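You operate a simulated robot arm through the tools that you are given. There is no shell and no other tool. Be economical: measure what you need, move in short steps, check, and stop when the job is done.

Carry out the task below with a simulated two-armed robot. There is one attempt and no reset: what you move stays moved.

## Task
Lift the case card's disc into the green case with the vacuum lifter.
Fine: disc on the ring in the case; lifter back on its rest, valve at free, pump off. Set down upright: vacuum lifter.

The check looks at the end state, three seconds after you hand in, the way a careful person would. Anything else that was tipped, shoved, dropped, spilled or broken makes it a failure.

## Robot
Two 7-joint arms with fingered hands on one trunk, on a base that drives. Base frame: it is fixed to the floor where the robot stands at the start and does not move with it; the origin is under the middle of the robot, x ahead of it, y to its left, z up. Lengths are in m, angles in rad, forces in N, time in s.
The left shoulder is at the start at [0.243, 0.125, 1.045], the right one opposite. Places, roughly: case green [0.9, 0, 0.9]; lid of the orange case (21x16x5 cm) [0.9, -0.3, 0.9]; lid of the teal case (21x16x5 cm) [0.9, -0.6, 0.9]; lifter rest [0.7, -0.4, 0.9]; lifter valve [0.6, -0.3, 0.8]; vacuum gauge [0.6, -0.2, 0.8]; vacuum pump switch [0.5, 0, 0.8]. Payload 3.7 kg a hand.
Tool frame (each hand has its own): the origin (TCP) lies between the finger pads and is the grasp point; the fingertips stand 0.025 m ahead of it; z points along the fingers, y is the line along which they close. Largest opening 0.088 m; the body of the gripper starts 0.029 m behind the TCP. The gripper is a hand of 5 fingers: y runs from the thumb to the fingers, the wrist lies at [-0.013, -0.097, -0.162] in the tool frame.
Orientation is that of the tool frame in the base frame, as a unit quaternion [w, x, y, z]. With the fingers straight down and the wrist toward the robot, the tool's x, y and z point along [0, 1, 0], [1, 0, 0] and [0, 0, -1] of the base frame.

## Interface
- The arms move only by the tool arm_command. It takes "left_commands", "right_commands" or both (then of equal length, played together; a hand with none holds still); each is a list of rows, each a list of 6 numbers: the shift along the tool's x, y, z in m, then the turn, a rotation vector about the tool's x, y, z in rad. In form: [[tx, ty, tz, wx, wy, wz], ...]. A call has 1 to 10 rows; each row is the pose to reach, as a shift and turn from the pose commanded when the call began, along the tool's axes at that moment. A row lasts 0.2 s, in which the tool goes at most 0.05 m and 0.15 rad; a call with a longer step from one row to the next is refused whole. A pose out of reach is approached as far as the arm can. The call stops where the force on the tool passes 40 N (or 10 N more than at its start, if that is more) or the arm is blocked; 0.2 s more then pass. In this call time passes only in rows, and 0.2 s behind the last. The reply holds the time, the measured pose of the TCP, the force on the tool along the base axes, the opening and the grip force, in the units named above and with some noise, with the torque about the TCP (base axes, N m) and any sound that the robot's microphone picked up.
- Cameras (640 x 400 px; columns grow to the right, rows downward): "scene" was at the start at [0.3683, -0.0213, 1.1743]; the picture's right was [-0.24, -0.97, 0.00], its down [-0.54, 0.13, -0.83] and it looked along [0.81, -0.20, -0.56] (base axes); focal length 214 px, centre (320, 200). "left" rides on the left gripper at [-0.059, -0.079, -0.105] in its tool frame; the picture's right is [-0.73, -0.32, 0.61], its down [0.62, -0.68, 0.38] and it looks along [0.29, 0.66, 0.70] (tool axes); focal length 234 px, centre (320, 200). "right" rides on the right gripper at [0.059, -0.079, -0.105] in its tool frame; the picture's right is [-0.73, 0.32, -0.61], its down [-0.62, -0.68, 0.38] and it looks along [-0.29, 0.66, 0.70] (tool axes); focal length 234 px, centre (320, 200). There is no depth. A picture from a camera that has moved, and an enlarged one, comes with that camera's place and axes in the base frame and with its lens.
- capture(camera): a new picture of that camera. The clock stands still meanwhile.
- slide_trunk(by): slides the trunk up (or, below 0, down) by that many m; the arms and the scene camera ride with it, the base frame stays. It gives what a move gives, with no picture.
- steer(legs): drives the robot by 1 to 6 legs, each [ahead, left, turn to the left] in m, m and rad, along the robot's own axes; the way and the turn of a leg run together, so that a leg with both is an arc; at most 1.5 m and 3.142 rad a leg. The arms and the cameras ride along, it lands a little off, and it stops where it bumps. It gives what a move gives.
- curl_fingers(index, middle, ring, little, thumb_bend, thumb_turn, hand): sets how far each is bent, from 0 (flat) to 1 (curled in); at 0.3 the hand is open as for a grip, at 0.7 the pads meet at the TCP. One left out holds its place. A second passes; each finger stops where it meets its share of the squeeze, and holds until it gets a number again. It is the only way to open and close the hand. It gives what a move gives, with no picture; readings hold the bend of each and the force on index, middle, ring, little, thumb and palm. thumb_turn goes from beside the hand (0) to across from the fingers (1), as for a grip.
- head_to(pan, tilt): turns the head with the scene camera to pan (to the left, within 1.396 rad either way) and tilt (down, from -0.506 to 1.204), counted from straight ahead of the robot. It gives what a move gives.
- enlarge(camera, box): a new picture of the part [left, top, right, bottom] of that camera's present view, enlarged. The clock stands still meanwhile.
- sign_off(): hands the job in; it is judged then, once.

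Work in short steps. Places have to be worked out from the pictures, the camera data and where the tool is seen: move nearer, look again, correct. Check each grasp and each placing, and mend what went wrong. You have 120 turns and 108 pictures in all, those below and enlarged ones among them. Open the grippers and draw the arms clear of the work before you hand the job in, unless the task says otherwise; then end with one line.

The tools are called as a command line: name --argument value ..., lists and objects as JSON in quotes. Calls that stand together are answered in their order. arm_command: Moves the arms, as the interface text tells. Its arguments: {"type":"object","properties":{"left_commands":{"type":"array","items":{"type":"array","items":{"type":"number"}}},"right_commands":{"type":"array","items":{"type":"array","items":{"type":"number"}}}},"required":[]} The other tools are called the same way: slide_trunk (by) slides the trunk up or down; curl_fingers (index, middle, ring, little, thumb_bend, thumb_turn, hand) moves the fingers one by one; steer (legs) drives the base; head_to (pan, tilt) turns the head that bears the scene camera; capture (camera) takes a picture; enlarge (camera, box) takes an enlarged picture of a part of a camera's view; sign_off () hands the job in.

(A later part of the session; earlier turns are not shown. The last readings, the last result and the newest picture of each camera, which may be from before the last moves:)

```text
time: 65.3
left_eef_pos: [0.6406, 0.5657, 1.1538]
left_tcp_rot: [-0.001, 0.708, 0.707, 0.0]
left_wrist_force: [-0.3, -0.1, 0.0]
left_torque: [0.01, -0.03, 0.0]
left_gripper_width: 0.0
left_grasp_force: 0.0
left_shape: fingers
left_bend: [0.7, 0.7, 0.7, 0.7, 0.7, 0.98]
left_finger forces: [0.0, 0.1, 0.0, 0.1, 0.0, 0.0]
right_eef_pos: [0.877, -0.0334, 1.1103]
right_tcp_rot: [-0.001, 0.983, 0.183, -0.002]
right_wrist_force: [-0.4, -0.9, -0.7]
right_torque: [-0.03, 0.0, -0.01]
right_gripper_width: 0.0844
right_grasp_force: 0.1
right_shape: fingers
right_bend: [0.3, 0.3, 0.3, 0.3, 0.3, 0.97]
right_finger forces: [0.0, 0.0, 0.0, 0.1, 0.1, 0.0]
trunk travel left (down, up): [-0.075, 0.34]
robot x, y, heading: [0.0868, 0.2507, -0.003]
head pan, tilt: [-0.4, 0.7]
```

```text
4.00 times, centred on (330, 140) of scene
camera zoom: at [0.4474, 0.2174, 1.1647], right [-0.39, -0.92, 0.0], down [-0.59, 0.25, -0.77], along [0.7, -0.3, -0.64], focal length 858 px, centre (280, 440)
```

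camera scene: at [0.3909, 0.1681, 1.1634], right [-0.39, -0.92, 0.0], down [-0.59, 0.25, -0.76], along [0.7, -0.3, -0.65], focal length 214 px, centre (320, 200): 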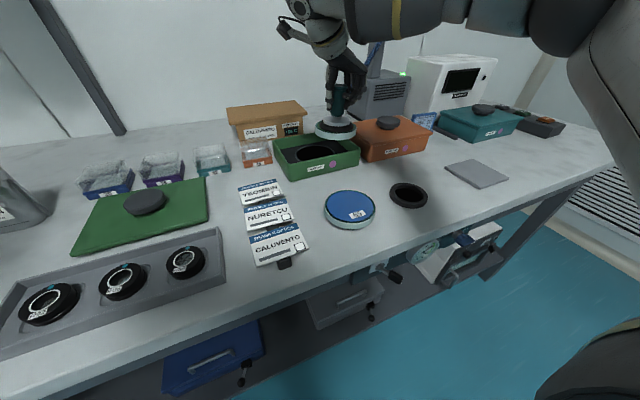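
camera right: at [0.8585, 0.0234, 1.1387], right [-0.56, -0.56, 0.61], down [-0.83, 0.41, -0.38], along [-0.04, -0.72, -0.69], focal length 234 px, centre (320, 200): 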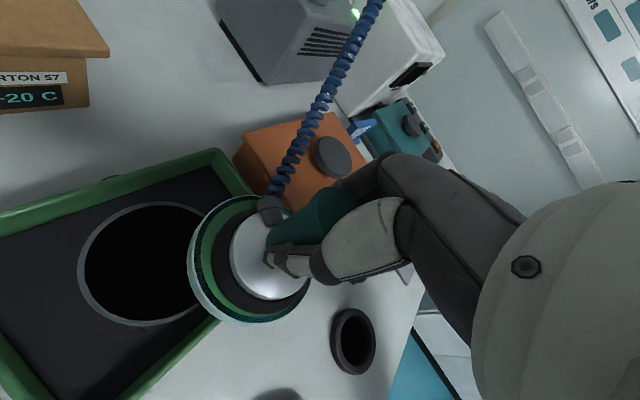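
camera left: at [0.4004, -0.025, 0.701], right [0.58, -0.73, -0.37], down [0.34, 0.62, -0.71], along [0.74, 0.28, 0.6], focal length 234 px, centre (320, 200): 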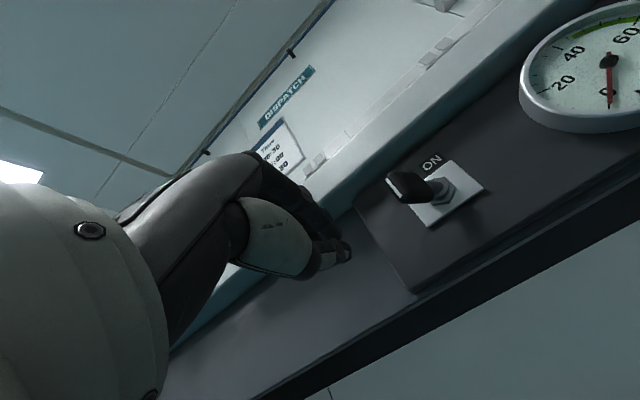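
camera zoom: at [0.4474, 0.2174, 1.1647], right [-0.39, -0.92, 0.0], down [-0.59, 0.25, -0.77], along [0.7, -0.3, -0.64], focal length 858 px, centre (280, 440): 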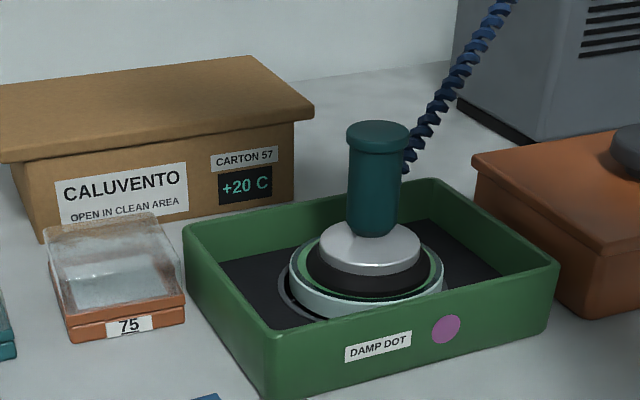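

Lifter and disc stand level in the case. Now I drive back to the valve position.

steer --legs '[[-0.34, 0, 0], [0, -0.373, 0]]'

head_to --pan -0.2 --tilt 0.6

curl_fingers --hand "right" --index 0.7 --middle 0.7 --ring 0.7 --little 0.7 --thumb_bend 0.7

```text
time: 69.5
left_eef_pos: [0.2986, 0.1935, 1.153]
left_tcp_rot: [-0.002, 0.709, 0.705, 0.0]
left_wrist_force: [0.5, -0.6, -0.3]
left_torque: [0.06, 0.01, 0.0]
left_gripper_width: 0.0
left_grasp_force: 0.1
left_shape: fingers
left_bend: [0.7, 0.7, 0.7, 0.7, 0.7, 0.98]
left_finger forces: [0.0, 0.0, 0.0, 0.0, 0.0, 0.0]
right_eef_pos: [0.529, -0.4095, 1.1087]
right_tcp_rot: [-0.001, 0.983, 0.181, -0.001]
right_wrist_force: [0.4, 0.1, 1.1]
right_torque: [0.02, -0.02, 0.01]
right_gripper_width: 0.0848
right_grasp_force: 0.0
right_shape: fingers
right_bend: [0.3, 0.3, 0.3, 0.3, 0.3, 0.97]
right_finger forces: [0.1, 0.1, 0.0, 0.0, 0.0, 0.1]
trunk travel left (down, up): [-0.075, 0.34]
robot x, y, heading: [-0.2578, -0.1191, -0.009]
head pan, tilt: [-0.4, 0.7]
```

```text
time: 70.2
left_eef_pos: [0.2978, 0.1924, 1.1529]
left_tcp_rot: [-0.002, 0.71, 0.705, 0.0]
left_wrist_force: [0.1, -0.5, -1.0]
left_torque: [0.0, -0.02, -0.03]
left_gripper_width: 0.0
left_grasp_force: 0.0
left_shape: fingers
left_bend: [0.7, 0.7, 0.7, 0.7, 0.7, 0.98]
left_finger forces: [0.0, 0.0, 0.1, 0.0, 0.0, 0.1]
right_eef_pos: [0.5294, -0.409, 1.108]
right_tcp_rot: [-0.001, 0.983, 0.181, -0.001]
right_wrist_force: [0.3, -0.2, 0.1]
right_torque: [0.0, 0.01, -0.05]
right_gripper_width: 0.0844
right_grasp_force: 0.1
right_shape: fingers
right_bend: [0.3, 0.3, 0.3, 0.3, 0.3, 0.97]
right_finger forces: [0.1, 0.0, 0.0, 0.0, 0.0, 0.0]
trunk travel left (down, up): [-0.075, 0.34]
robot x, y, heading: [-0.2554, -0.1178, -0.011]
head pan, tilt: [-0.201, 0.6]
```

```text
time: 71.2
left_eef_pos: [0.2975, 0.194, 1.1535]
left_tcp_rot: [-0.001, 0.71, 0.705, 0.0]
left_wrist_force: [-0.5, 0.2, 0.5]
left_torque: [0.01, -0.01, -0.03]
left_gripper_width: 0.0
left_grasp_force: 0.1
left_shape: fingers
left_bend: [0.7, 0.7, 0.7, 0.7, 0.7, 0.98]
left_finger forces: [0.0, 0.0, 0.1, 0.0, 0.0, 0.0]
right_eef_pos: [0.5291, -0.4085, 1.1091]
right_tcp_rot: [-0.001, 0.983, 0.181, -0.002]
right_wrist_force: [-0.1, 0.3, -0.1]
right_torque: [-0.03, 0.0, -0.03]
right_gripper_width: 0.0003
right_grasp_force: 0.0
right_shape: fingers
right_bend: [0.7, 0.7, 0.7, 0.7, 0.7, 0.97]
right_finger forces: [0.0, 0.0, 0.0, 0.1, 0.0, 0.0]
trunk travel left (down, up): [-0.075, 0.34]
robot x, y, heading: [-0.2582, -0.1164, -0.006]
head pan, tilt: [-0.201, 0.6]
```

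Next I unyaw and pull back the fist, then pitch forward and lower as before.

arm_command --right_commands '[[-0.022, -0.014, 0, 0, 0, -0.134], [-0.044, -0.029, 0, 0, 0, -0.267], [-0.066, -0.043, 0, 0, 0, -0.4], [-0.088, -0.057, 0, 0, 0, -0.534], [-0.11, -0.072, 0, 0, 0, -0.667], [-0.133, -0.086, 0, 0, 0, -0.8], [-0.155, -0.1, 0, 0, 0, -0.934], [-0.177, -0.115, 0, 0, 0, -1.067], [-0.199, -0.129, 0, 0, 0, -1.2]]'

arm_command --right_commands '[[0.003, 0.0133, 0.0365, -0.15, 0, 0], [0.006, 0.0266, 0.073, -0.3, 0, 0], [0.009, 0.04, 0.1095, -0.45, 0, 0], [0.012, 0.0532, 0.146, -0.6, 0, 0], [0.015, 0.0665, 0.1825, -0.75, 0, 0], [0.018, 0.08, 0.219, -0.9, 0, 0], [0.021, 0.093, 0.2555, -1.05, 0, 0], [0.024, 0.1064, 0.292, -1.2, 0, 0], [0.027, 0.12, 0.3285, -1.35, 0, 0], [0.03, 0.133, 0.35, -1.5, 0, 0]]'

slide_trunk --by -0.04

enlarge --camera "right" --box '[80, 100, 400, 300]'

```text
time: 73.2
left_eef_pos: [0.2975, 0.1925, 1.1541]
left_tcp_rot: [0.0, 0.709, 0.705, -0.001]
left_wrist_force: [-0.1, 0.2, 0.1]
left_torque: [0.02, -0.02, 0.02]
left_gripper_width: 0.0
left_grasp_force: 0.0
left_shape: fingers
left_bend: [0.7, 0.7, 0.7, 0.7, 0.7, 0.98]
left_finger forces: [0.0, 0.0, 0.0, 0.1, 0.1, 0.1]
right_eef_pos: [0.2965, -0.359, 1.1115]
right_tcp_rot: [0.0, 0.708, 0.706, 0.0]
right_wrist_force: [-0.9, 0.2, 0.6]
right_torque: [-0.02, -0.01, 0.02]
right_gripper_width: 0.0
right_grasp_force: 0.0
right_shape: fingers
right_bend: [0.7, 0.7, 0.7, 0.7, 0.7, 0.97]
right_finger forces: [0.1, 0.0, 0.0, 0.1, 0.1, 0.1]
trunk travel left (down, up): [-0.075, 0.34]
robot x, y, heading: [-0.2583, -0.1178, -0.006]
head pan, tilt: [-0.201, 0.6]
```

```text
time: 75.4
left_eef_pos: [0.2981, 0.1924, 1.1546]
left_tcp_rot: [-0.002, 0.709, 0.705, 0.0]
left_wrist_force: [0.8, 0.3, -0.9]
left_torque: [-0.01, 0.02, -0.02]
left_gripper_width: 0.0002
left_grasp_force: 0.1
left_shape: fingers
left_bend: [0.7, 0.7, 0.7, 0.7, 0.7, 0.98]
left_finger forces: [0.0, 0.0, 0.0, 0.0, 0.1, 0.1]
right_eef_pos: [0.4342, -0.3298, 0.7628]
right_tcp_rot: [0.483, 0.52, 0.516, 0.48]
right_wrist_force: [0.1, -0.5, -0.1]
right_torque: [0.02, 0.0, 0.01]
right_gripper_width: 0.0
right_grasp_force: 0.0
right_shape: fingers
right_bend: [0.7, 0.7, 0.7, 0.7, 0.7, 0.97]
right_finger forces: [0.1, 0.0, 0.1, 0.0, 0.0, 0.0]
right hand out of reach, approached as far as the arm can: row 2, 3, 4, 5, 6, 10
trunk travel left (down, up): [-0.075, 0.34]
robot x, y, heading: [-0.2572, -0.1178, -0.01]
head pan, tilt: [-0.201, 0.6]
```

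```text
time: 76.2
left_eef_pos: [0.2979, 0.1925, 1.1141]
left_tcp_rot: [0.0, 0.71, 0.704, 0.001]
left_wrist_force: [0.5, -0.3, 0.0]
left_torque: [-0.05, -0.05, -0.01]
left_gripper_width: 0.0
left_grasp_force: 0.1
left_shape: fingers
left_bend: [0.7, 0.7, 0.7, 0.7, 0.7, 0.98]
left_finger forces: [0.0, 0.0, 0.0, 0.0, 0.0, 0.0]
right_eef_pos: [0.4329, -0.3322, 0.7246]
right_tcp_rot: [0.482, 0.519, 0.517, 0.48]
right_wrist_force: [-0.4, 0.3, -0.3]
right_torque: [0.02, -0.04, -0.02]
right_gripper_width: 0.0
right_grasp_force: 0.1
right_shape: fingers
right_bend: [0.7, 0.7, 0.7, 0.7, 0.7, 0.97]
right_finger forces: [0.0, 0.0, 0.0, 0.0, 0.0, 0.1]
trunk travel left (down, up): [-0.035, 0.38]
robot x, y, heading: [-0.2567, -0.1183, -0.01]
head pan, tilt: [-0.201, 0.6]
```

```text
2.00 times, centred on (240, 200) of right
camera zoom: at [0.3219, -0.2726, 0.6534], right [-0.59, -0.72, 0.36], down [0.33, -0.63, -0.71], along [0.74, -0.29, 0.61], focal length 468 px, centre (480, 200)
```

zoom: 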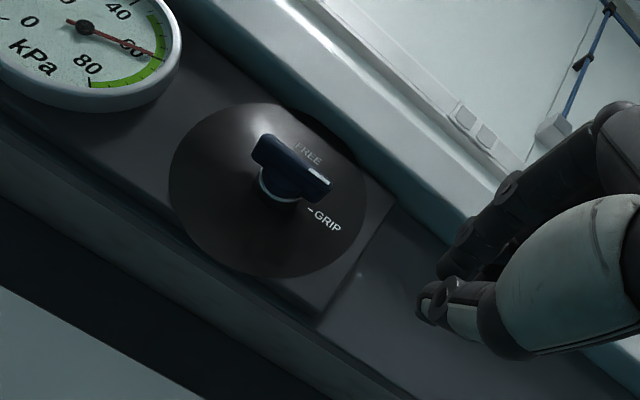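

I place the fist below the bar's right end, then will push up.

arm_command --right_commands '[[0.015, 0.01, 0.032, 0, 0, 0], [0.03, 0.018, 0.064, 0, 0, 0], [0.049, 0.023, 0.097, 0, 0, 0]]'

enlarge --camera "right" --box '[180, 100, 400, 300]'

enlarge --camera "scene" --box '[270, 180, 390, 260]'

```text
time: 77.0
left_eef_pos: [0.2972, 0.1939, 1.1148]
left_tcp_rot: [-0.001, 0.709, 0.705, -0.001]
left_wrist_force: [-0.9, -0.2, -0.1]
left_torque: [0.0, -0.03, 0.01]
left_gripper_width: 0.0
left_grasp_force: 0.1
left_shape: fingers
left_bend: [0.7, 0.7, 0.7, 0.7, 0.7, 0.98]
left_finger forces: [0.0, 0.0, 0.0, 0.1, 0.1, 0.0]
right_eef_pos: [0.532, -0.283, 0.7386]
right_tcp_rot: [0.482, 0.519, 0.517, 0.481]
right_wrist_force: [0.4, -0.6, -0.1]
right_torque: [0.01, 0.0, -0.02]
right_gripper_width: 0.0
right_grasp_force: 0.1
right_shape: fingers
right_bend: [0.7, 0.7, 0.7, 0.7, 0.7, 0.97]
right_finger forces: [0.1, 0.0, 0.0, 0.1, 0.0, 0.1]
trunk travel left (down, up): [-0.035, 0.38]
robot x, y, heading: [-0.2586, -0.1182, -0.008]
head pan, tilt: [-0.201, 0.6]
```

```text
2.00 times, centred on (290, 200) of right
camera zoom: at [0.421, -0.2241, 0.6672], right [-0.59, -0.72, 0.37], down [0.33, -0.63, -0.71], along [0.74, -0.29, 0.6], focal length 468 px, centre (380, 200)
```

zoom: 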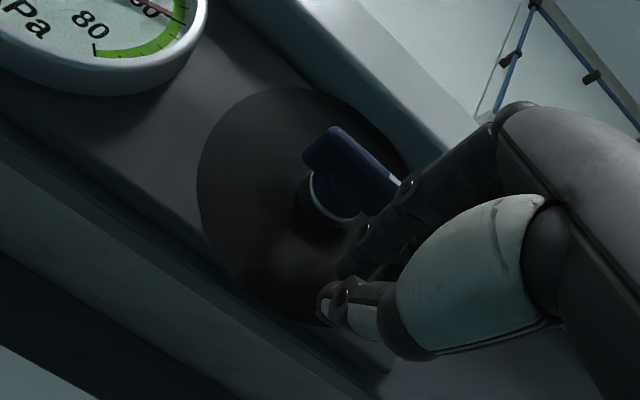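

```text
5.00 times, centred on (330, 220) of scene
camera zoom: at [0.1423, -0.1401, 1.1264], right [-0.21, -0.98, 0.0], down [-0.55, 0.12, -0.83], along [0.81, -0.17, -0.57], focal length 1072 px, centre (270, 100)
```

zoom: 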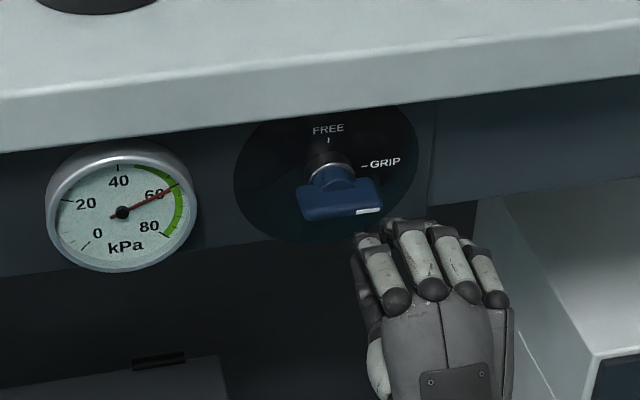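

Fist sits below the bar's right end. I push up about 5 cm along the arc.

arm_command --right_commands '[[0, 0.012, 0, 0, 0, 0], [0, 0.02, 0, 0, 0, 0], [-0.002, 0.027, -0.001, 0, 0, 0], [-0.004, 0.034, -0.002, 0, 0, 0], [-0.003, 0.041, -0.003, 0, 0, 0], [0.0, 0.048, -0.003, 0, 0, 0], [0.003, 0.052, -0.003, 0, 0, 0]]'

enlarge --camera "scene" --box '[270, 180, 390, 260]'

```text
time: 78.6
left_eef_pos: [0.2999, 0.1929, 1.1149]
left_tcp_rot: [-0.001, 0.71, 0.705, 0.0]
left_wrist_force: [-0.2, 0.4, -0.7]
left_torque: [-0.01, 0.0, 0.02]
left_gripper_width: 0.0
left_grasp_force: 0.0
left_shape: fingers
left_bend: [0.7, 0.7, 0.7, 0.7, 0.7, 0.98]
left_finger forces: [0.1, 0.0, 0.1, 0.0, 0.0, 0.0]
right_eef_pos: [0.5325, -0.2799, 0.7915]
right_tcp_rot: [0.483, 0.519, 0.516, 0.48]
right_wrist_force: [0.7, -0.6, 0.1]
right_torque: [-0.01, -0.01, -0.01]
right_gripper_width: 0.0
right_grasp_force: 0.1
right_shape: fingers
right_bend: [0.7, 0.7, 0.7, 0.7, 0.7, 0.97]
right_finger forces: [0.0, 0.0, 0.1, 0.1, 0.0, 0.0]
trunk travel left (down, up): [-0.035, 0.38]
robot x, y, heading: [-0.2578, -0.1207, -0.008]
head pan, tilt: [-0.201, 0.6]
```

```text
5.00 times, centred on (330, 220) of scene
camera zoom: at [0.1421, -0.1403, 1.1265], right [-0.21, -0.98, 0.0], down [-0.55, 0.12, -0.83], along [0.81, -0.17, -0.56], focal length 1072 px, centre (270, 100)
```

zoom: 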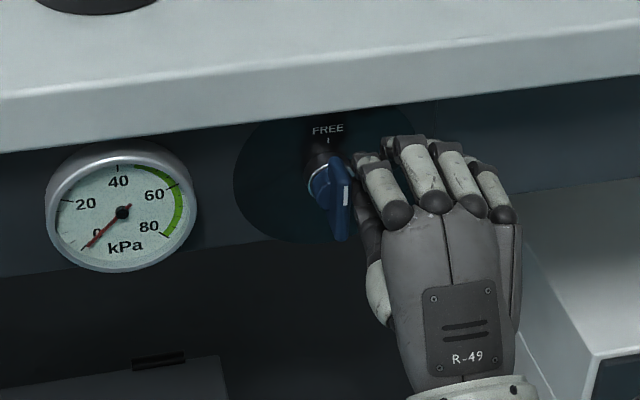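

Valve is back at FREE, gauge 0. I withdraw the right hand and re-raise it, then check the knob.

arm_command --right_commands '[[-0.01, 0, -0.04, 0, 0, 0], [-0.02, 0, -0.085, 0, 0, 0], [-0.03, 0, -0.13, 0, 0, 0]]'

arm_command --right_commands '[[-0.005, 0.03, -0.01, 0.15, 0, 0], [-0.01, 0.06, -0.02, 0.3, 0, 0], [-0.015, 0.09, -0.03, 0.45, 0, 0], [-0.02, 0.12, -0.04, 0.6, 0, 0], [-0.025, 0.15, -0.05, 0.75, 0, 0], [-0.03, 0.18, -0.06, 0.9, 0, 0], [-0.035, 0.22, -0.065, 1.05, 0, 0], [-0.04, 0.26, -0.07, 1.2, 0, 0], [-0.045, 0.3, -0.075, 1.35, 0, 0], [-0.05, 0.33, -0.08, 1.5, 0, 0]]'

slide_trunk --by 0.04

enlarge --camera "scene" --box '[240, 180, 380, 260]'

```text
time: 79.4
left_eef_pos: [0.2976, 0.1925, 1.1142]
left_tcp_rot: [0.0, 0.709, 0.705, 0.0]
left_wrist_force: [0.8, 0.0, -0.8]
left_torque: [0.03, 0.04, 0.0]
left_gripper_width: 0.0
left_grasp_force: 0.1
left_shape: fingers
left_bend: [0.7, 0.7, 0.7, 0.7, 0.7, 0.98]
left_finger forces: [0.0, 0.0, 0.1, 0.0, 0.1, 0.0]
right_eef_pos: [0.4028, -0.3092, 0.8016]
right_tcp_rot: [0.483, 0.519, 0.516, 0.48]
right_wrist_force: [-0.6, -0.6, 0.5]
right_torque: [0.01, 0.01, -0.02]
right_gripper_width: 0.0001
right_grasp_force: 0.0
right_shape: fingers
right_bend: [0.7, 0.7, 0.7, 0.7, 0.7, 0.97]
right_finger forces: [0.1, 0.1, 0.0, 0.0, 0.0, 0.1]
trunk travel left (down, up): [-0.035, 0.38]
robot x, y, heading: [-0.2579, -0.1165, -0.003]
head pan, tilt: [-0.201, 0.6]
```

```text
time: 81.6
left_eef_pos: [0.2981, 0.1927, 1.1139]
left_tcp_rot: [-0.002, 0.71, 0.704, 0.0]
left_wrist_force: [-0.2, 0.2, 0.3]
left_torque: [-0.03, 0.01, -0.01]
left_gripper_width: 0.0
left_grasp_force: 0.1
left_shape: fingers
left_bend: [0.7, 0.7, 0.7, 0.7, 0.7, 0.98]
left_finger forces: [0.0, 0.0, 0.1, 0.1, 0.0, 0.1]
right_eef_pos: [0.3473, -0.3592, 1.1383]
right_tcp_rot: [-0.001, 0.709, 0.705, -0.002]
right_wrist_force: [0.2, -0.2, 0.2]
right_torque: [0.04, -0.01, -0.02]
right_gripper_width: 0.0
right_grasp_force: 0.0
right_shape: fingers
right_bend: [0.7, 0.7, 0.7, 0.7, 0.7, 0.97]
right_finger forces: [0.0, 0.0, 0.0, 0.1, 0.0, 0.0]
right hand out of reach, approached as far as the arm can: row 3, 4, 5, 6, 7
trunk travel left (down, up): [-0.035, 0.38]
robot x, y, heading: [-0.2542, -0.1174, -0.006]
head pan, tilt: [-0.201, 0.6]
```

```text
time: 82.5
left_eef_pos: [0.3008, 0.1932, 1.1527]
left_tcp_rot: [-0.002, 0.709, 0.705, -0.001]
left_wrist_force: [-0.2, 0.2, 0.2]
left_torque: [-0.02, -0.02, 0.0]
left_gripper_width: 0.0
left_grasp_force: 0.1
left_shape: fingers
left_bend: [0.7, 0.7, 0.7, 0.7, 0.7, 0.98]
left_finger forces: [0.0, 0.0, 0.0, 0.1, 0.0, 0.0]
right_eef_pos: [0.3482, -0.3586, 1.1743]
right_tcp_rot: [-0.002, 0.71, 0.704, -0.002]
right_wrist_force: [0.4, 0.0, 0.2]
right_torque: [-0.02, 0.02, 0.0]
right_gripper_width: 0.0001
right_grasp_force: 0.0
right_shape: fingers
right_bend: [0.7, 0.7, 0.7, 0.7, 0.7, 0.97]
right_finger forces: [0.0, 0.0, 0.0, 0.0, 0.0, 0.0]
trunk travel left (down, up): [-0.075, 0.34]
robot x, y, heading: [-0.2591, -0.1192, -0.01]
head pan, tilt: [-0.201, 0.6]
```

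```text
4.57 times, centred on (310, 220) of scene
camera zoom: at [0.1123, -0.14, 1.1726], right [-0.21, -0.98, 0.0], down [-0.55, 0.12, -0.82], along [0.81, -0.17, -0.57], focal length 980 px, centre (366, 109)
```

zoom: 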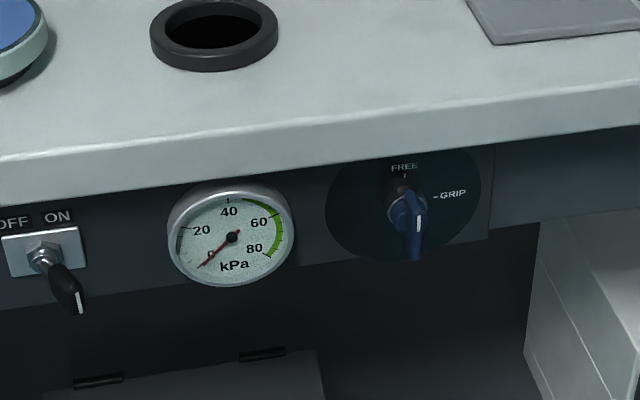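

Valve reads FREE. For the pump I'll mirror the first push with the right hand: drive left 0.155, then pitch forward beside the lever's right side.

steer --legs '[[0, 0.155, 0]]'

arm_command --right_commands '[[0.006, 0.006, 0.0365, -0.15, 0, 0], [0.012, 0.012, 0.073, -0.3, 0, 0], [0.018, 0.017, 0.11, -0.45, 0, 0], [0.024, 0.023, 0.146, -0.6, 0, 0], [0.03, 0.029, 0.1825, -0.75, 0, 0], [0.036, 0.034, 0.219, -0.9, 0, 0], [0.042, 0.04, 0.256, -1.05, 0, 0], [0.048, 0.046, 0.292, -1.2, 0, 0], [0.054, 0.05, 0.33, -1.35, 0, 0], [0.06, 0.055, 0.375, -1.5, 0, 0]]'

head_to --pan -0.1 --tilt 0.6

enlarge --camera "right" --box '[40, 80, 400, 310]'

```text
time: 83.9
left_eef_pos: [0.2991, 0.3448, 1.1544]
left_tcp_rot: [-0.002, 0.71, 0.704, -0.001]
left_wrist_force: [-0.2, 0.4, 1.0]
left_torque: [-0.03, -0.02, -0.03]
left_gripper_width: 0.0001
left_grasp_force: 0.0
left_shape: fingers
left_bend: [0.7, 0.7, 0.7, 0.7, 0.7, 0.98]
left_finger forces: [0.0, 0.0, 0.0, 0.1, 0.0, 0.1]
right_eef_pos: [0.3495, -0.2051, 1.176]
right_tcp_rot: [-0.001, 0.709, 0.705, -0.001]
right_wrist_force: [-0.6, -0.5, -0.3]
right_torque: [-0.01, 0.04, -0.01]
right_gripper_width: 0.0
right_grasp_force: 0.1
right_shape: fingers
right_bend: [0.7, 0.7, 0.7, 0.7, 0.7, 0.97]
right_finger forces: [0.0, 0.0, 0.0, 0.0, 0.0, 0.0]
trunk travel left (down, up): [-0.075, 0.34]
robot x, y, heading: [-0.2578, 0.0342, -0.006]
head pan, tilt: [-0.201, 0.6]
```

```text
time: 86.1
left_eef_pos: [0.3001, 0.3446, 1.154]
left_tcp_rot: [-0.002, 0.71, 0.705, -0.001]
left_wrist_force: [0.7, 0.0, -0.4]
left_torque: [-0.03, 0.01, 0.02]
left_gripper_width: 0.0
left_grasp_force: 0.0
left_shape: fingers
left_bend: [0.7, 0.7, 0.7, 0.7, 0.7, 0.98]
left_finger forces: [0.1, 0.0, 0.0, 0.0, 0.0, 0.0]
right_eef_pos: [0.4029, -0.1459, 0.802]
right_tcp_rot: [0.483, 0.52, 0.515, 0.48]
right_wrist_force: [0.0, 0.0, -0.1]
right_torque: [0.01, -0.03, 0.0]
right_gripper_width: 0.0
right_grasp_force: 0.0
right_shape: fingers
right_bend: [0.7, 0.7, 0.7, 0.7, 0.7, 0.97]
right_finger forces: [0.0, 0.0, 0.0, 0.0, 0.0, 0.0]
right hand out of reach, approached as far as the arm can: row 4, 5, 6, 7
trunk travel left (down, up): [-0.075, 0.34]
robot x, y, heading: [-0.256, 0.033, -0.008]
head pan, tilt: [-0.201, 0.6]
```

```text
time: 86.7
left_eef_pos: [0.2998, 0.3457, 1.1544]
left_tcp_rot: [-0.001, 0.709, 0.705, 0.001]
left_wrist_force: [0.2, -0.5, 0.0]
left_torque: [-0.02, -0.01, -0.01]
left_gripper_width: 0.0001
left_grasp_force: 0.1
left_shape: fingers
left_bend: [0.7, 0.7, 0.7, 0.7, 0.7, 0.98]
left_finger forces: [0.0, 0.0, 0.0, 0.0, 0.0, 0.1]
right_eef_pos: [0.4023, -0.1455, 0.8019]
right_tcp_rot: [0.482, 0.521, 0.517, 0.479]
right_wrist_force: [0.0, 0.8, -0.4]
right_torque: [0.01, -0.04, 0.01]
right_gripper_width: 0.0
right_grasp_force: 0.1
right_shape: fingers
right_bend: [0.7, 0.7, 0.7, 0.7, 0.7, 0.97]
right_finger forces: [0.1, 0.1, 0.1, 0.0, 0.1, 0.0]
trunk travel left (down, up): [-0.075, 0.34]
robot x, y, heading: [-0.2551, 0.0324, -0.009]
head pan, tilt: [-0.099, 0.6]
```

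```text
1.74 times, centred on (220, 195) of right
camera zoom: at [0.2917, -0.0875, 0.731], right [-0.59, -0.72, 0.37], down [0.33, -0.63, -0.71], along [0.74, -0.3, 0.6], focal length 407 px, centre (494, 209)
```

zoom: 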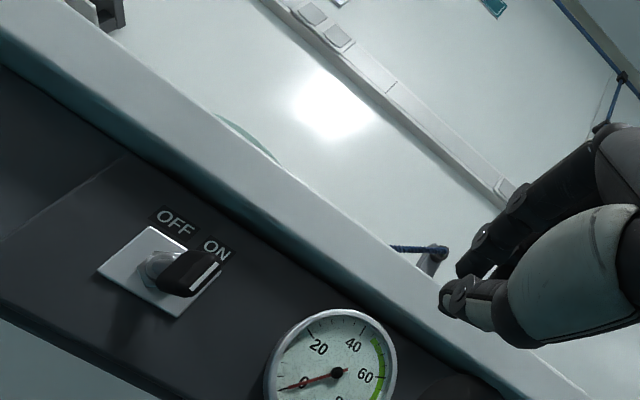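

Lever is ON (tip ≈ y -0.066). I approach to its right, keeping the fingertips at x≈0.535 so as not to touch the gauge.

arm_command --right_commands '[[0.01, -0.01, 0.04, 0, 0, 0], [0.02, -0.018, 0.08, 0, 0, 0], [0.031, -0.018, 0.109, 0, 0, 0]]'

enlarge --camera "scene" --box '[290, 170, 430, 260]'

enlarge --camera "right" --box '[100, 80, 420, 310]'

```text
time: 87.5
left_eef_pos: [0.3, 0.3458, 1.1533]
left_tcp_rot: [-0.001, 0.71, 0.704, 0.0]
left_wrist_force: [-0.3, -0.7, -0.4]
left_torque: [0.01, -0.01, 0.01]
left_gripper_width: 0.0
left_grasp_force: 0.2
left_shape: fingers
left_bend: [0.7, 0.7, 0.7, 0.7, 0.7, 0.98]
left_finger forces: [0.0, 0.1, 0.1, 0.0, 0.1, 0.0]
right_eef_pos: [0.5058, -0.1291, 0.7917]
right_tcp_rot: [0.483, 0.52, 0.516, 0.479]
right_wrist_force: [-0.6, 0.2, 0.0]
right_torque: [0.0, 0.02, 0.0]
right_gripper_width: 0.0002
right_grasp_force: 0.0
right_shape: fingers
right_bend: [0.7, 0.7, 0.7, 0.7, 0.7, 0.97]
right_finger forces: [0.1, 0.0, 0.0, 0.0, 0.0, 0.1]
right hand out of reach, approached as far as the arm can: row 2, 3
trunk travel left (down, up): [-0.075, 0.34]
robot x, y, heading: [-0.2588, 0.0348, -0.012]
head pan, tilt: [-0.099, 0.6]
```

```text
4.44 times, centred on (360, 215) of scene
camera zoom: at [0.1137, 0.022, 1.1733], right [-0.11, -0.99, 0.0], down [-0.56, 0.06, -0.83], along [0.82, -0.09, -0.56], focal length 953 px, centre (142, 133)
```

zoom: 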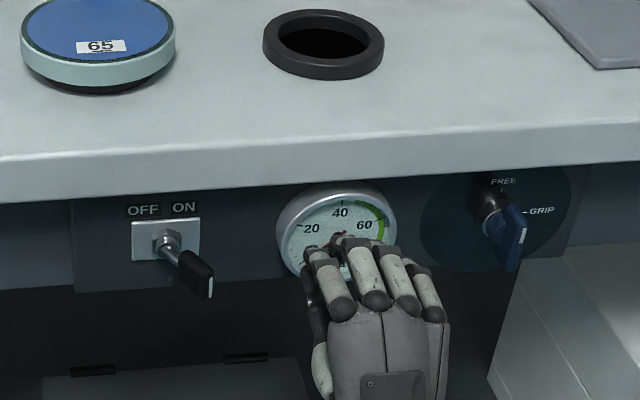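

```text
1.74 times, centred on (260, 195) of right
camera zoom: at [0.3944, -0.0711, 0.7212], right [-0.58, -0.72, 0.37], down [0.33, -0.63, -0.71], along [0.74, -0.29, 0.6], focal length 407 px, centre (424, 209)
```

zoom: 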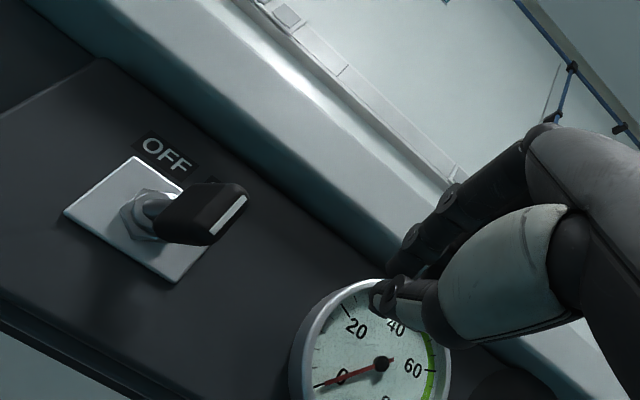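

The arm is again at its low limit, so I lower the trunk 4 cm and then sweep toward +y at z≈0.775.

slide_trunk --by -0.04

arm_command --right_commands '[[0.01, 0.012, 0.003, 0, 0, 0], [0.025, 0.024, 0.006, 0, 0, 0]]'

enlarge --camera "right" --box '[100, 80, 420, 310]'

```text
time: 88.4
left_eef_pos: [0.2976, 0.3453, 1.1156]
left_tcp_rot: [-0.001, 0.709, 0.705, 0.001]
left_wrist_force: [-0.5, 0.1, -0.5]
left_torque: [0.03, -0.01, -0.01]
left_gripper_width: 0.0
left_grasp_force: 0.0
left_shape: fingers
left_bend: [0.7, 0.7, 0.7, 0.7, 0.7, 0.98]
left_finger forces: [0.1, 0.0, 0.1, 0.0, 0.0, 0.0]
right_eef_pos: [0.504, -0.1279, 0.7524]
right_tcp_rot: [0.483, 0.519, 0.516, 0.48]
right_wrist_force: [0.4, -0.3, 0.1]
right_torque: [-0.01, 0.03, 0.0]
right_gripper_width: 0.0001
right_grasp_force: 0.1
right_shape: fingers
right_bend: [0.7, 0.7, 0.7, 0.7, 0.7, 0.97]
right_finger forces: [0.1, 0.0, 0.0, 0.0, 0.1, 0.0]
trunk travel left (down, up): [-0.035, 0.38]
robot x, y, heading: [-0.2563, 0.0321, -0.008]
head pan, tilt: [-0.099, 0.6]
```

```text
time: 89.0
left_eef_pos: [0.2993, 0.346, 1.1136]
left_tcp_rot: [-0.001, 0.71, 0.705, 0.0]
left_wrist_force: [-0.8, 1.0, 0.4]
left_torque: [0.01, 0.01, 0.0]
left_gripper_width: 0.0
left_grasp_force: 0.1
left_shape: fingers
left_bend: [0.7, 0.7, 0.7, 0.7, 0.7, 0.98]
left_finger forces: [0.0, 0.0, 0.1, 0.0, 0.0, 0.1]
right_eef_pos: [0.5124, -0.1028, 0.7756]
right_tcp_rot: [0.483, 0.52, 0.516, 0.479]
right_wrist_force: [0.1, -0.5, -0.1]
right_torque: [0.0, 0.01, 0.0]
right_gripper_width: 0.0
right_grasp_force: 0.0
right_shape: fingers
right_bend: [0.7, 0.7, 0.7, 0.7, 0.7, 0.97]
right_finger forces: [0.1, 0.0, 0.0, 0.1, 0.1, 0.0]
trunk travel left (down, up): [-0.035, 0.38]
robot x, y, heading: [-0.256, 0.0333, -0.005]
head pan, tilt: [-0.099, 0.6]
```

```text
1.74 times, centred on (260, 195) of right
camera zoom: at [0.4012, -0.0455, 0.7038], right [-0.59, -0.72, 0.37], down [0.33, -0.63, -0.71], along [0.74, -0.3, 0.6], focal length 407 px, centre (424, 209)
```

zoom: 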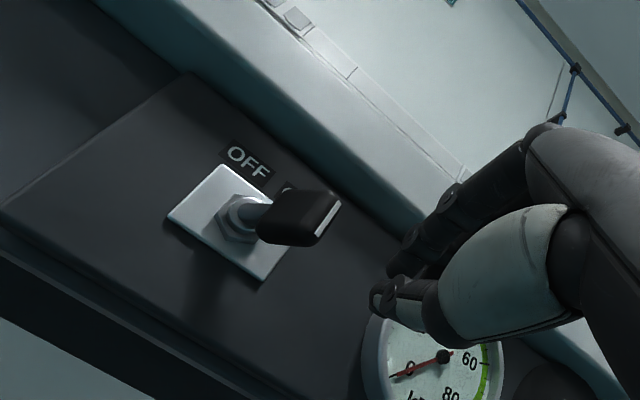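

Aligned with the lever. I sweep +y about 6 cm.

arm_command --right_commands '[[0.015, 0, 0.002, 0, 0, 0], [0.025, 0, 0.006, 0, 0, 0], [0.035, 0, 0.008, 0, 0, 0], [0.045, 0, 0.008, 0, 0, 0], [0.053, 0, 0.008, 0, 0, 0], [0.061, 0, 0.008, 0, 0, 0]]'

enlarge --camera "scene" --box '[270, 170, 410, 260]'

```text
time: 90.4
left_eef_pos: [0.3003, 0.3455, 1.1139]
left_tcp_rot: [-0.002, 0.71, 0.705, 0.001]
left_wrist_force: [-0.3, 0.6, 0.0]
left_torque: [-0.01, 0.02, -0.02]
left_gripper_width: 0.0
left_grasp_force: 0.0
left_shape: fingers
left_bend: [0.7, 0.7, 0.7, 0.7, 0.7, 0.98]
left_finger forces: [0.0, 0.0, 0.1, 0.0, 0.1, 0.0]
right_eef_pos: [0.5128, -0.0642, 0.7888]
right_tcp_rot: [0.483, 0.519, 0.516, 0.48]
right_wrist_force: [0.4, -0.4, -0.5]
right_torque: [-0.01, 0.02, 0.02]
right_gripper_width: 0.0
right_grasp_force: 0.4
right_shape: fingers
right_bend: [0.7, 0.7, 0.7, 0.7, 0.69, 0.98]
right_finger forces: [0.0, 0.2, 0.0, 0.0, 0.7, 0.0]
right hand out of reach, approached as far as the arm can: row 3, 4, 5, 6
trunk travel left (down, up): [-0.035, 0.38]
robot x, y, heading: [-0.2572, 0.0312, -0.01]
head pan, tilt: [-0.099, 0.6]
```

```text
4.44 times, centred on (340, 215) of scene
camera zoom: at [0.1448, 0.0216, 1.1265], right [-0.11, -0.99, 0.0], down [-0.56, 0.06, -0.83], along [0.82, -0.09, -0.56], focal length 953 px, centre (231, 133)
```

zoom: 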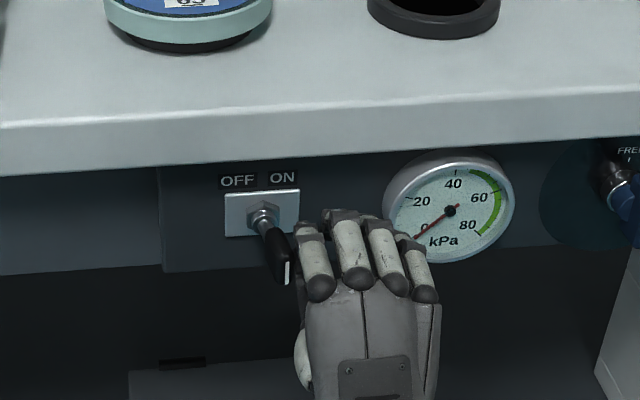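

Lever not yet thrown; the arm runs out of inward reach. I pull back, shift the base 8 cm left, and redo the sweep from a better stance.

arm_command --right_commands '[[-0.015, 0, -0.02, 0, 0, 0], [-0.03, 0, -0.06, 0, 0, 0], [-0.05, -0.005, -0.08, 0, 0, 0]]'

steer --legs '[[0, 0.09, 0]]'

```text
time: 91.2
left_eef_pos: [0.3007, 0.3448, 1.1143]
left_tcp_rot: [-0.001, 0.71, 0.704, 0.0]
left_wrist_force: [0.2, 0.3, 0.1]
left_torque: [-0.01, -0.02, 0.01]
left_gripper_width: 0.0002
left_grasp_force: 0.2
left_shape: fingers
left_bend: [0.7, 0.7, 0.7, 0.7, 0.7, 0.98]
left_finger forces: [0.0, 0.0, 0.0, 0.0, 0.0, 0.1]
right_eef_pos: [0.4334, -0.1138, 0.7894]
right_tcp_rot: [0.483, 0.52, 0.516, 0.48]
right_wrist_force: [-0.3, -0.3, 0.3]
right_torque: [0.02, 0.0, 0.02]
right_gripper_width: 0.0
right_grasp_force: 0.1
right_shape: fingers
right_bend: [0.7, 0.7, 0.7, 0.7, 0.7, 0.98]
right_finger forces: [0.1, 0.0, 0.0, 0.1, 0.1, 0.0]
trunk travel left (down, up): [-0.035, 0.38]
robot x, y, heading: [-0.2619, 0.0343, -0.012]
head pan, tilt: [-0.099, 0.6]
```

```text
time: 92.3
left_eef_pos: [0.3009, 0.4359, 1.1132]
left_tcp_rot: [-0.001, 0.709, 0.705, 0.001]
left_wrist_force: [-0.2, -0.1, -0.2]
left_torque: [0.01, 0.01, 0.0]
left_gripper_width: 0.0
left_grasp_force: 0.0
left_shape: fingers
left_bend: [0.7, 0.7, 0.7, 0.7, 0.7, 0.98]
left_finger forces: [0.0, 0.0, 0.0, 0.0, 0.1, 0.1]
right_eef_pos: [0.4353, -0.024, 0.7902]
right_tcp_rot: [0.483, 0.52, 0.516, 0.479]
right_wrist_force: [0.0, -0.1, 0.1]
right_torque: [0.04, -0.01, 0.02]
right_gripper_width: 0.0001
right_grasp_force: 0.0
right_shape: fingers
right_bend: [0.7, 0.7, 0.7, 0.7, 0.7, 0.98]
right_finger forces: [0.1, 0.0, 0.0, 0.1, 0.1, 0.1]
trunk travel left (down, up): [-0.035, 0.38]
robot x, y, heading: [-0.2568, 0.123, -0.013]
head pan, tilt: [-0.099, 0.6]
```

arm_command --right_commands '[[-0.04, -0.008, 0, 0, 0, 0], [-0.082, -0.016, 0, 0, 0, 0], [-0.082, -0.012, 0.04, 0, 0, 0], [-0.082, -0.009, 0.078, 0, 0, 0], [-0.062, -0.009, 0.082, 0, 0, 0], [-0.052, -0.009, 0.084, 0, 0, 0], [-0.042, -0.009, 0.084, 0, 0, 0], [-0.032, -0.009, 0.084, 0, 0, 0], [-0.024, -0.009, 0.084, 0, 0, 0], [-0.016, -0.009, 0.084, 0, 0, 0]]'

enlarge --camera "scene" --box '[290, 170, 430, 260]'

```text
time: 94.5
left_eef_pos: [0.3001, 0.4353, 1.1142]
left_tcp_rot: [-0.001, 0.71, 0.704, 0.001]
left_wrist_force: [0.4, 0.4, 0.6]
left_torque: [0.0, 0.04, -0.03]
left_gripper_width: 0.0003
left_grasp_force: 0.1
left_shape: fingers
left_bend: [0.7, 0.7, 0.7, 0.7, 0.7, 0.98]
left_finger forces: [0.1, 0.1, 0.0, 0.0, 0.1, 0.0]
right_eef_pos: [0.5167, -0.0448, 0.7748]
right_tcp_rot: [0.485, 0.521, 0.514, 0.479]
right_wrist_force: [-1.9, -11.3, 0.7]
right_torque: [0.03, -0.04, -0.28]
right_gripper_width: 0.0003
right_grasp_force: 6.0
right_shape: fingers
right_bend: [0.7, 0.7, 0.7, 0.7, 0.7, 0.98]
right_finger forces: [11.7, 0.1, 0.1, 0.1, 0.4, 0.0]
trunk travel left (down, up): [-0.035, 0.38]
robot x, y, heading: [-0.2564, 0.1224, -0.01]
head pan, tilt: [-0.099, 0.6]
```

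```text
4.44 times, centred on (360, 215) of scene
camera zoom: at [0.1453, 0.1101, 1.1266], right [-0.11, -0.99, 0.0], down [-0.56, 0.06, -0.83], along [0.82, -0.09, -0.56], focal length 953 px, centre (142, 133)
```

zoom: 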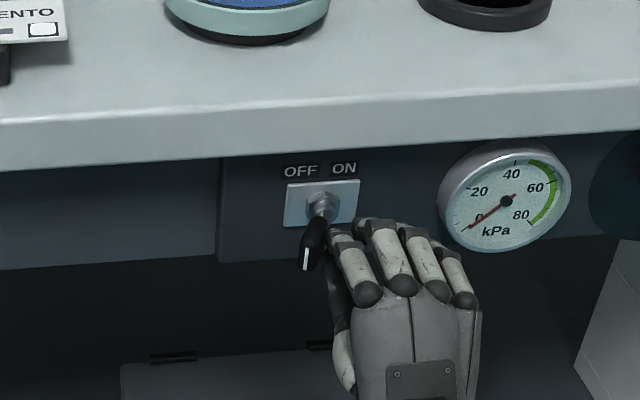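

Lever leans toward OFF but no click heard yet (11 N on the index). I push 1.5 cm further.

arm_command --right_commands '[[0.008, 0, 0.002, 0, 0, 0], [0.016, 0, 0.002, 0, 0, 0]]'

```text
time: 95.0
left_eef_pos: [0.3006, 0.4322, 1.1137]
left_tcp_rot: [-0.002, 0.711, 0.704, 0.0]
left_wrist_force: [0.8, -0.1, 0.5]
left_torque: [0.01, -0.03, 0.01]
left_gripper_width: 0.0001
left_grasp_force: 0.0
left_shape: fingers
left_bend: [0.7, 0.7, 0.7, 0.7, 0.7, 0.98]
left_finger forces: [0.0, 0.0, 0.1, 0.0, 0.1, 0.0]
right_eef_pos: [0.5173, -0.0436, 0.7746]
right_tcp_rot: [0.492, 0.525, 0.507, 0.474]
right_wrist_force: [-9.5, -12.6, 2.6]
right_torque: [0.07, -0.1, -0.31]
right_gripper_width: 0.0001
right_grasp_force: 7.7
right_shape: fingers
right_bend: [0.7, 0.7, 0.7, 0.7, 0.7, 0.98]
right_finger forces: [15.3, 0.0, 0.0, 0.0, 0.8, 0.1]
trunk travel left (down, up): [-0.035, 0.38]
robot x, y, heading: [-0.2565, 0.1235, -0.006]
head pan, tilt: [-0.099, 0.6]
stopped in row 2 (right hand): the force on the tool passed its limit (the readings are from after the stop); the commanded pose is now the measured one
```

Force limit reached, probably the end stop. I back off and look at the lever.

arm_command --right_commands '[[-0.02, 0, 0, 0, 0, 0], [-0.045, 0, -0.03, 0, 0, 0], [-0.05, 0, -0.075, 0, 0, 0], [-0.05, 0, -0.11, 0, 0, 0]]'

enlarge --camera "scene" --box '[290, 170, 430, 260]'

```text
time: 96.0
left_eef_pos: [0.3017, 0.4337, 1.1143]
left_tcp_rot: [-0.001, 0.711, 0.703, 0.0]
left_wrist_force: [-0.1, 0.5, -0.6]
left_torque: [0.05, -0.01, -0.02]
left_gripper_width: 0.0
left_grasp_force: 0.0
left_shape: fingers
left_bend: [0.7, 0.7, 0.7, 0.7, 0.7, 0.98]
left_finger forces: [0.1, 0.0, 0.0, 0.0, 0.1, 0.0]
right_eef_pos: [0.4072, -0.0867, 0.7816]
right_tcp_rot: [0.489, 0.524, 0.511, 0.475]
right_wrist_force: [0.1, 0.0, -0.3]
right_torque: [-0.01, 0.01, 0.01]
right_gripper_width: 0.0002
right_grasp_force: 0.0
right_shape: fingers
right_bend: [0.7, 0.7, 0.7, 0.7, 0.7, 0.98]
right_finger forces: [0.0, 0.0, 0.0, 0.0, 0.1, 0.0]
trunk travel left (down, up): [-0.035, 0.38]
robot x, y, heading: [-0.2573, 0.1258, -0.013]
head pan, tilt: [-0.099, 0.6]
```

```text
4.44 times, centred on (360, 215) of scene
camera zoom: at [0.1453, 0.1102, 1.1266], right [-0.11, -0.99, 0.0], down [-0.56, 0.06, -0.83], along [0.82, -0.09, -0.56], focal length 953 px, centre (142, 133)
```

zoom: 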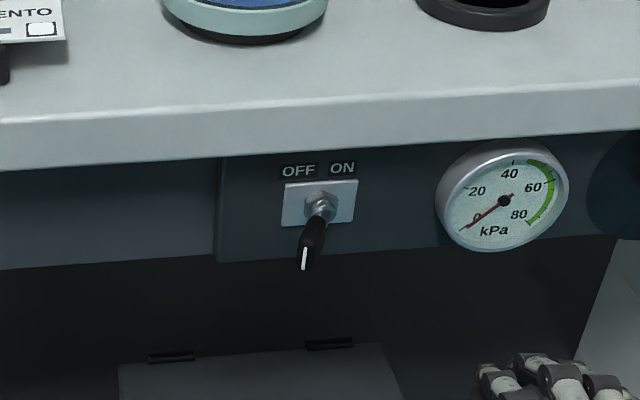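

Tip is at y≈-0.022: OFF, as at the start. Now I raise the hand and trunk and open the hand for the lifter.

arm_command --right_commands '[[-0.005, 0.03, -0.005, 0.15, 0, 0], [-0.01, 0.06, -0.01, 0.3, 0, 0], [-0.015, 0.09, -0.015, 0.45, 0, 0], [-0.02, 0.12, -0.02, 0.6, 0, 0], [-0.025, 0.15, -0.03, 0.75, 0, 0], [-0.03, 0.18, -0.04, 0.9, 0, 0], [-0.035, 0.22, -0.045, 1.05, 0, 0], [-0.04, 0.26, -0.05, 1.2, 0, 0], [-0.045, 0.3, -0.055, 1.35, 0, 0], [-0.05, 0.33, -0.06, 1.5, 0, 0]]'

slide_trunk --by 0.04

curl_fingers --hand "right" --index 0.3 --middle 0.3 --ring 0.3 --little 0.3 --thumb_bend 0.3

```text
time: 98.2
left_eef_pos: [0.301, 0.4346, 1.1137]
left_tcp_rot: [-0.001, 0.711, 0.704, 0.0]
left_wrist_force: [-0.2, 0.1, 0.0]
left_torque: [0.03, 0.02, 0.02]
left_gripper_width: 0.0
left_grasp_force: 0.0
left_shape: fingers
left_bend: [0.7, 0.7, 0.7, 0.7, 0.7, 0.98]
left_finger forces: [0.0, 0.0, 0.1, 0.0, 0.0, 0.1]
right_eef_pos: [0.3695, -0.1346, 1.1168]
right_tcp_rot: [0.001, 0.717, 0.698, -0.001]
right_wrist_force: [-0.4, -0.5, 0.3]
right_torque: [-0.01, -0.01, 0.0]
right_gripper_width: 0.0001
right_grasp_force: 0.0
right_shape: fingers
right_bend: [0.7, 0.7, 0.7, 0.7, 0.7, 0.98]
right_finger forces: [0.0, 0.1, 0.0, 0.0, 0.0, 0.0]
right hand out of reach, approached as far as the arm can: row 3, 4, 5, 6, 7
trunk travel left (down, up): [-0.035, 0.38]
robot x, y, heading: [-0.2554, 0.1228, -0.015]
head pan, tilt: [-0.099, 0.6]
```

```text
time: 99.0
left_eef_pos: [0.3029, 0.4336, 1.1518]
left_tcp_rot: [-0.003, 0.711, 0.704, -0.001]
left_wrist_force: [-0.1, 0.1, -0.6]
left_torque: [-0.02, 0.02, 0.01]
left_gripper_width: 0.0001
left_grasp_force: 0.1
left_shape: fingers
left_bend: [0.7, 0.7, 0.7, 0.7, 0.7, 0.98]
left_finger forces: [0.2, 0.0, 0.1, 0.0, 0.0, 0.0]
right_eef_pos: [0.3721, -0.1353, 1.1527]
right_tcp_rot: [-0.001, 0.716, 0.698, -0.002]
right_wrist_force: [1.2, -0.1, -0.2]
right_torque: [0.03, 0.0, 0.01]
right_gripper_width: 0.0
right_grasp_force: 0.0
right_shape: fingers
right_bend: [0.7, 0.7, 0.7, 0.7, 0.7, 0.98]
right_finger forces: [0.0, 0.1, 0.0, 0.0, 0.0, 0.0]
trunk travel left (down, up): [-0.075, 0.34]
robot x, y, heading: [-0.2529, 0.1225, -0.015]
head pan, tilt: [-0.099, 0.6]
```

```text
time: 100.0
left_eef_pos: [0.3008, 0.434, 1.1537]
left_tcp_rot: [-0.002, 0.711, 0.703, -0.001]
left_wrist_force: [0.5, 0.5, 1.3]
left_torque: [0.0, 0.0, -0.02]
left_gripper_width: 0.0001
left_grasp_force: 0.0
left_shape: fingers
left_bend: [0.7, 0.7, 0.7, 0.7, 0.7, 0.98]
left_finger forces: [0.0, 0.0, 0.0, 0.0, 0.0, 0.1]
right_eef_pos: [0.3707, -0.1352, 1.1553]
right_tcp_rot: [0.001, 0.717, 0.697, -0.001]
right_wrist_force: [-0.3, -1.3, 0.7]
right_torque: [-0.01, -0.03, -0.02]
right_gripper_width: 0.0844
right_grasp_force: 0.0
right_shape: fingers
right_bend: [0.3, 0.3, 0.3, 0.3, 0.3, 0.98]
right_finger forces: [0.0, 0.1, 0.1, 0.1, 0.0, 0.0]
trunk travel left (down, up): [-0.075, 0.34]
robot x, y, heading: [-0.2545, 0.1259, -0.015]
head pan, tilt: [-0.099, 0.6]
```

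I yaw the hand to the grasp orientation, then drive up to the case again.

arm_command --right_commands '[[-0.005, 0.011, 0, 0, 0, 0.13], [-0.01, 0.022, 0, 0, 0, 0.26], [-0.015, 0.033, 0, 0, 0, 0.39], [-0.02, 0.044, 0, 0, 0, 0.52], [-0.025, 0.055, 0, 0, 0, 0.65], [-0.03, 0.066, 0, 0, 0, 0.78], [-0.035, 0.078, 0, 0, 0, 0.91], [-0.04, 0.09, 0, 0, 0, 1.04], [-0.044, 0.1, 0, 0, 0, 1.173]]'

steer --legs '[[0, 0.125, 0.012], [0.342, 0, 0]]'

head_to --pan -0.4 --tilt 0.7

capture --camera "right"

```text
time: 102.0
left_eef_pos: [0.3031, 0.4325, 1.1527]
left_tcp_rot: [-0.001, 0.711, 0.703, 0.0]
left_wrist_force: [-0.2, 0.0, 0.3]
left_torque: [-0.01, -0.01, 0.03]
left_gripper_width: 0.0001
left_grasp_force: 0.1
left_shape: fingers
left_bend: [0.7, 0.7, 0.7, 0.7, 0.7, 0.98]
left_finger forces: [0.0, 0.1, 0.0, 0.0, 0.0, 0.0]
right_eef_pos: [0.4708, -0.1815, 1.1546]
right_tcp_rot: [0.001, 0.983, 0.184, -0.001]
right_wrist_force: [0.5, 0.4, -0.1]
right_torque: [0.01, -0.02, 0.03]
right_gripper_width: 0.0845
right_grasp_force: 0.0
right_shape: fingers
right_bend: [0.3, 0.3, 0.3, 0.3, 0.3, 0.98]
right_finger forces: [0.1, 0.1, 0.0, 0.0, 0.0, 0.1]
trunk travel left (down, up): [-0.075, 0.34]
robot x, y, heading: [-0.2547, 0.1233, -0.008]
head pan, tilt: [-0.099, 0.6]
```

```text
time: 105.1
left_eef_pos: [0.6376, 0.5649, 1.1541]
left_tcp_rot: [-0.001, 0.706, 0.709, -0.001]
left_wrist_force: [1.1, 0.3, -1.0]
left_torque: [0.02, 0.04, 0.02]
left_gripper_width: 0.0
left_grasp_force: 0.1
left_shape: fingers
left_bend: [0.7, 0.7, 0.7, 0.7, 0.7, 0.98]
left_finger forces: [0.0, 0.0, 0.0, 0.1, 0.0, 0.0]
right_eef_pos: [0.8153, -0.0467, 1.1544]
right_tcp_rot: [0.0, 0.981, 0.192, -0.001]
right_wrist_force: [0.0, -0.2, -1.1]
right_torque: [-0.01, 0.05, -0.03]
right_gripper_width: 0.0843
right_grasp_force: 0.1
right_shape: fingers
right_bend: [0.3, 0.3, 0.3, 0.3, 0.3, 0.98]
right_finger forces: [0.0, 0.1, 0.0, 0.1, 0.1, 0.0]
trunk travel left (down, up): [-0.075, 0.34]
robot x, y, heading: [0.0832, 0.2473, -0.0]
head pan, tilt: [-0.099, 0.6]
```

```text
time: 105.9
left_eef_pos: [0.6381, 0.5666, 1.1521]
left_tcp_rot: [-0.002, 0.706, 0.708, -0.001]
left_wrist_force: [0.8, -0.1, 0.8]
left_torque: [-0.02, 0.0, -0.01]
left_gripper_width: 0.0
left_grasp_force: 0.1
left_shape: fingers
left_bend: [0.7, 0.7, 0.7, 0.7, 0.7, 0.98]
left_finger forces: [0.0, 0.0, 0.0, 0.0, 0.1, 0.0]
right_eef_pos: [0.8143, -0.0472, 1.1555]
right_tcp_rot: [0.001, 0.981, 0.192, -0.001]
right_wrist_force: [0.5, -1.3, 0.5]
right_torque: [0.0, 0.04, 0.01]
right_gripper_width: 0.0844
right_grasp_force: 0.0
right_shape: fingers
right_bend: [0.3, 0.3, 0.3, 0.3, 0.3, 0.98]
right_finger forces: [0.1, 0.0, 0.0, 0.0, 0.0, 0.0]
trunk travel left (down, up): [-0.075, 0.34]
robot x, y, heading: [0.0849, 0.2494, 0.004]
head pan, tilt: [-0.4, 0.7]
```

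```text
14 pictures are left
camera right: at [0.8385, 0.0481, 1.2596], right [-0.55, -0.57, 0.61], down [-0.83, 0.4, -0.38], along [-0.02, -0.72, -0.69], focal length 234 px, centre (320, 200)
```

right: 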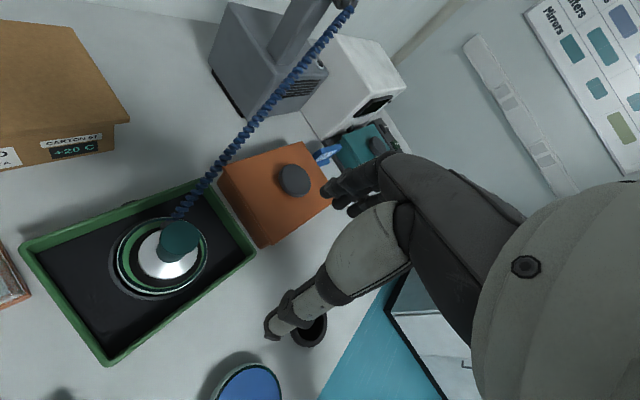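

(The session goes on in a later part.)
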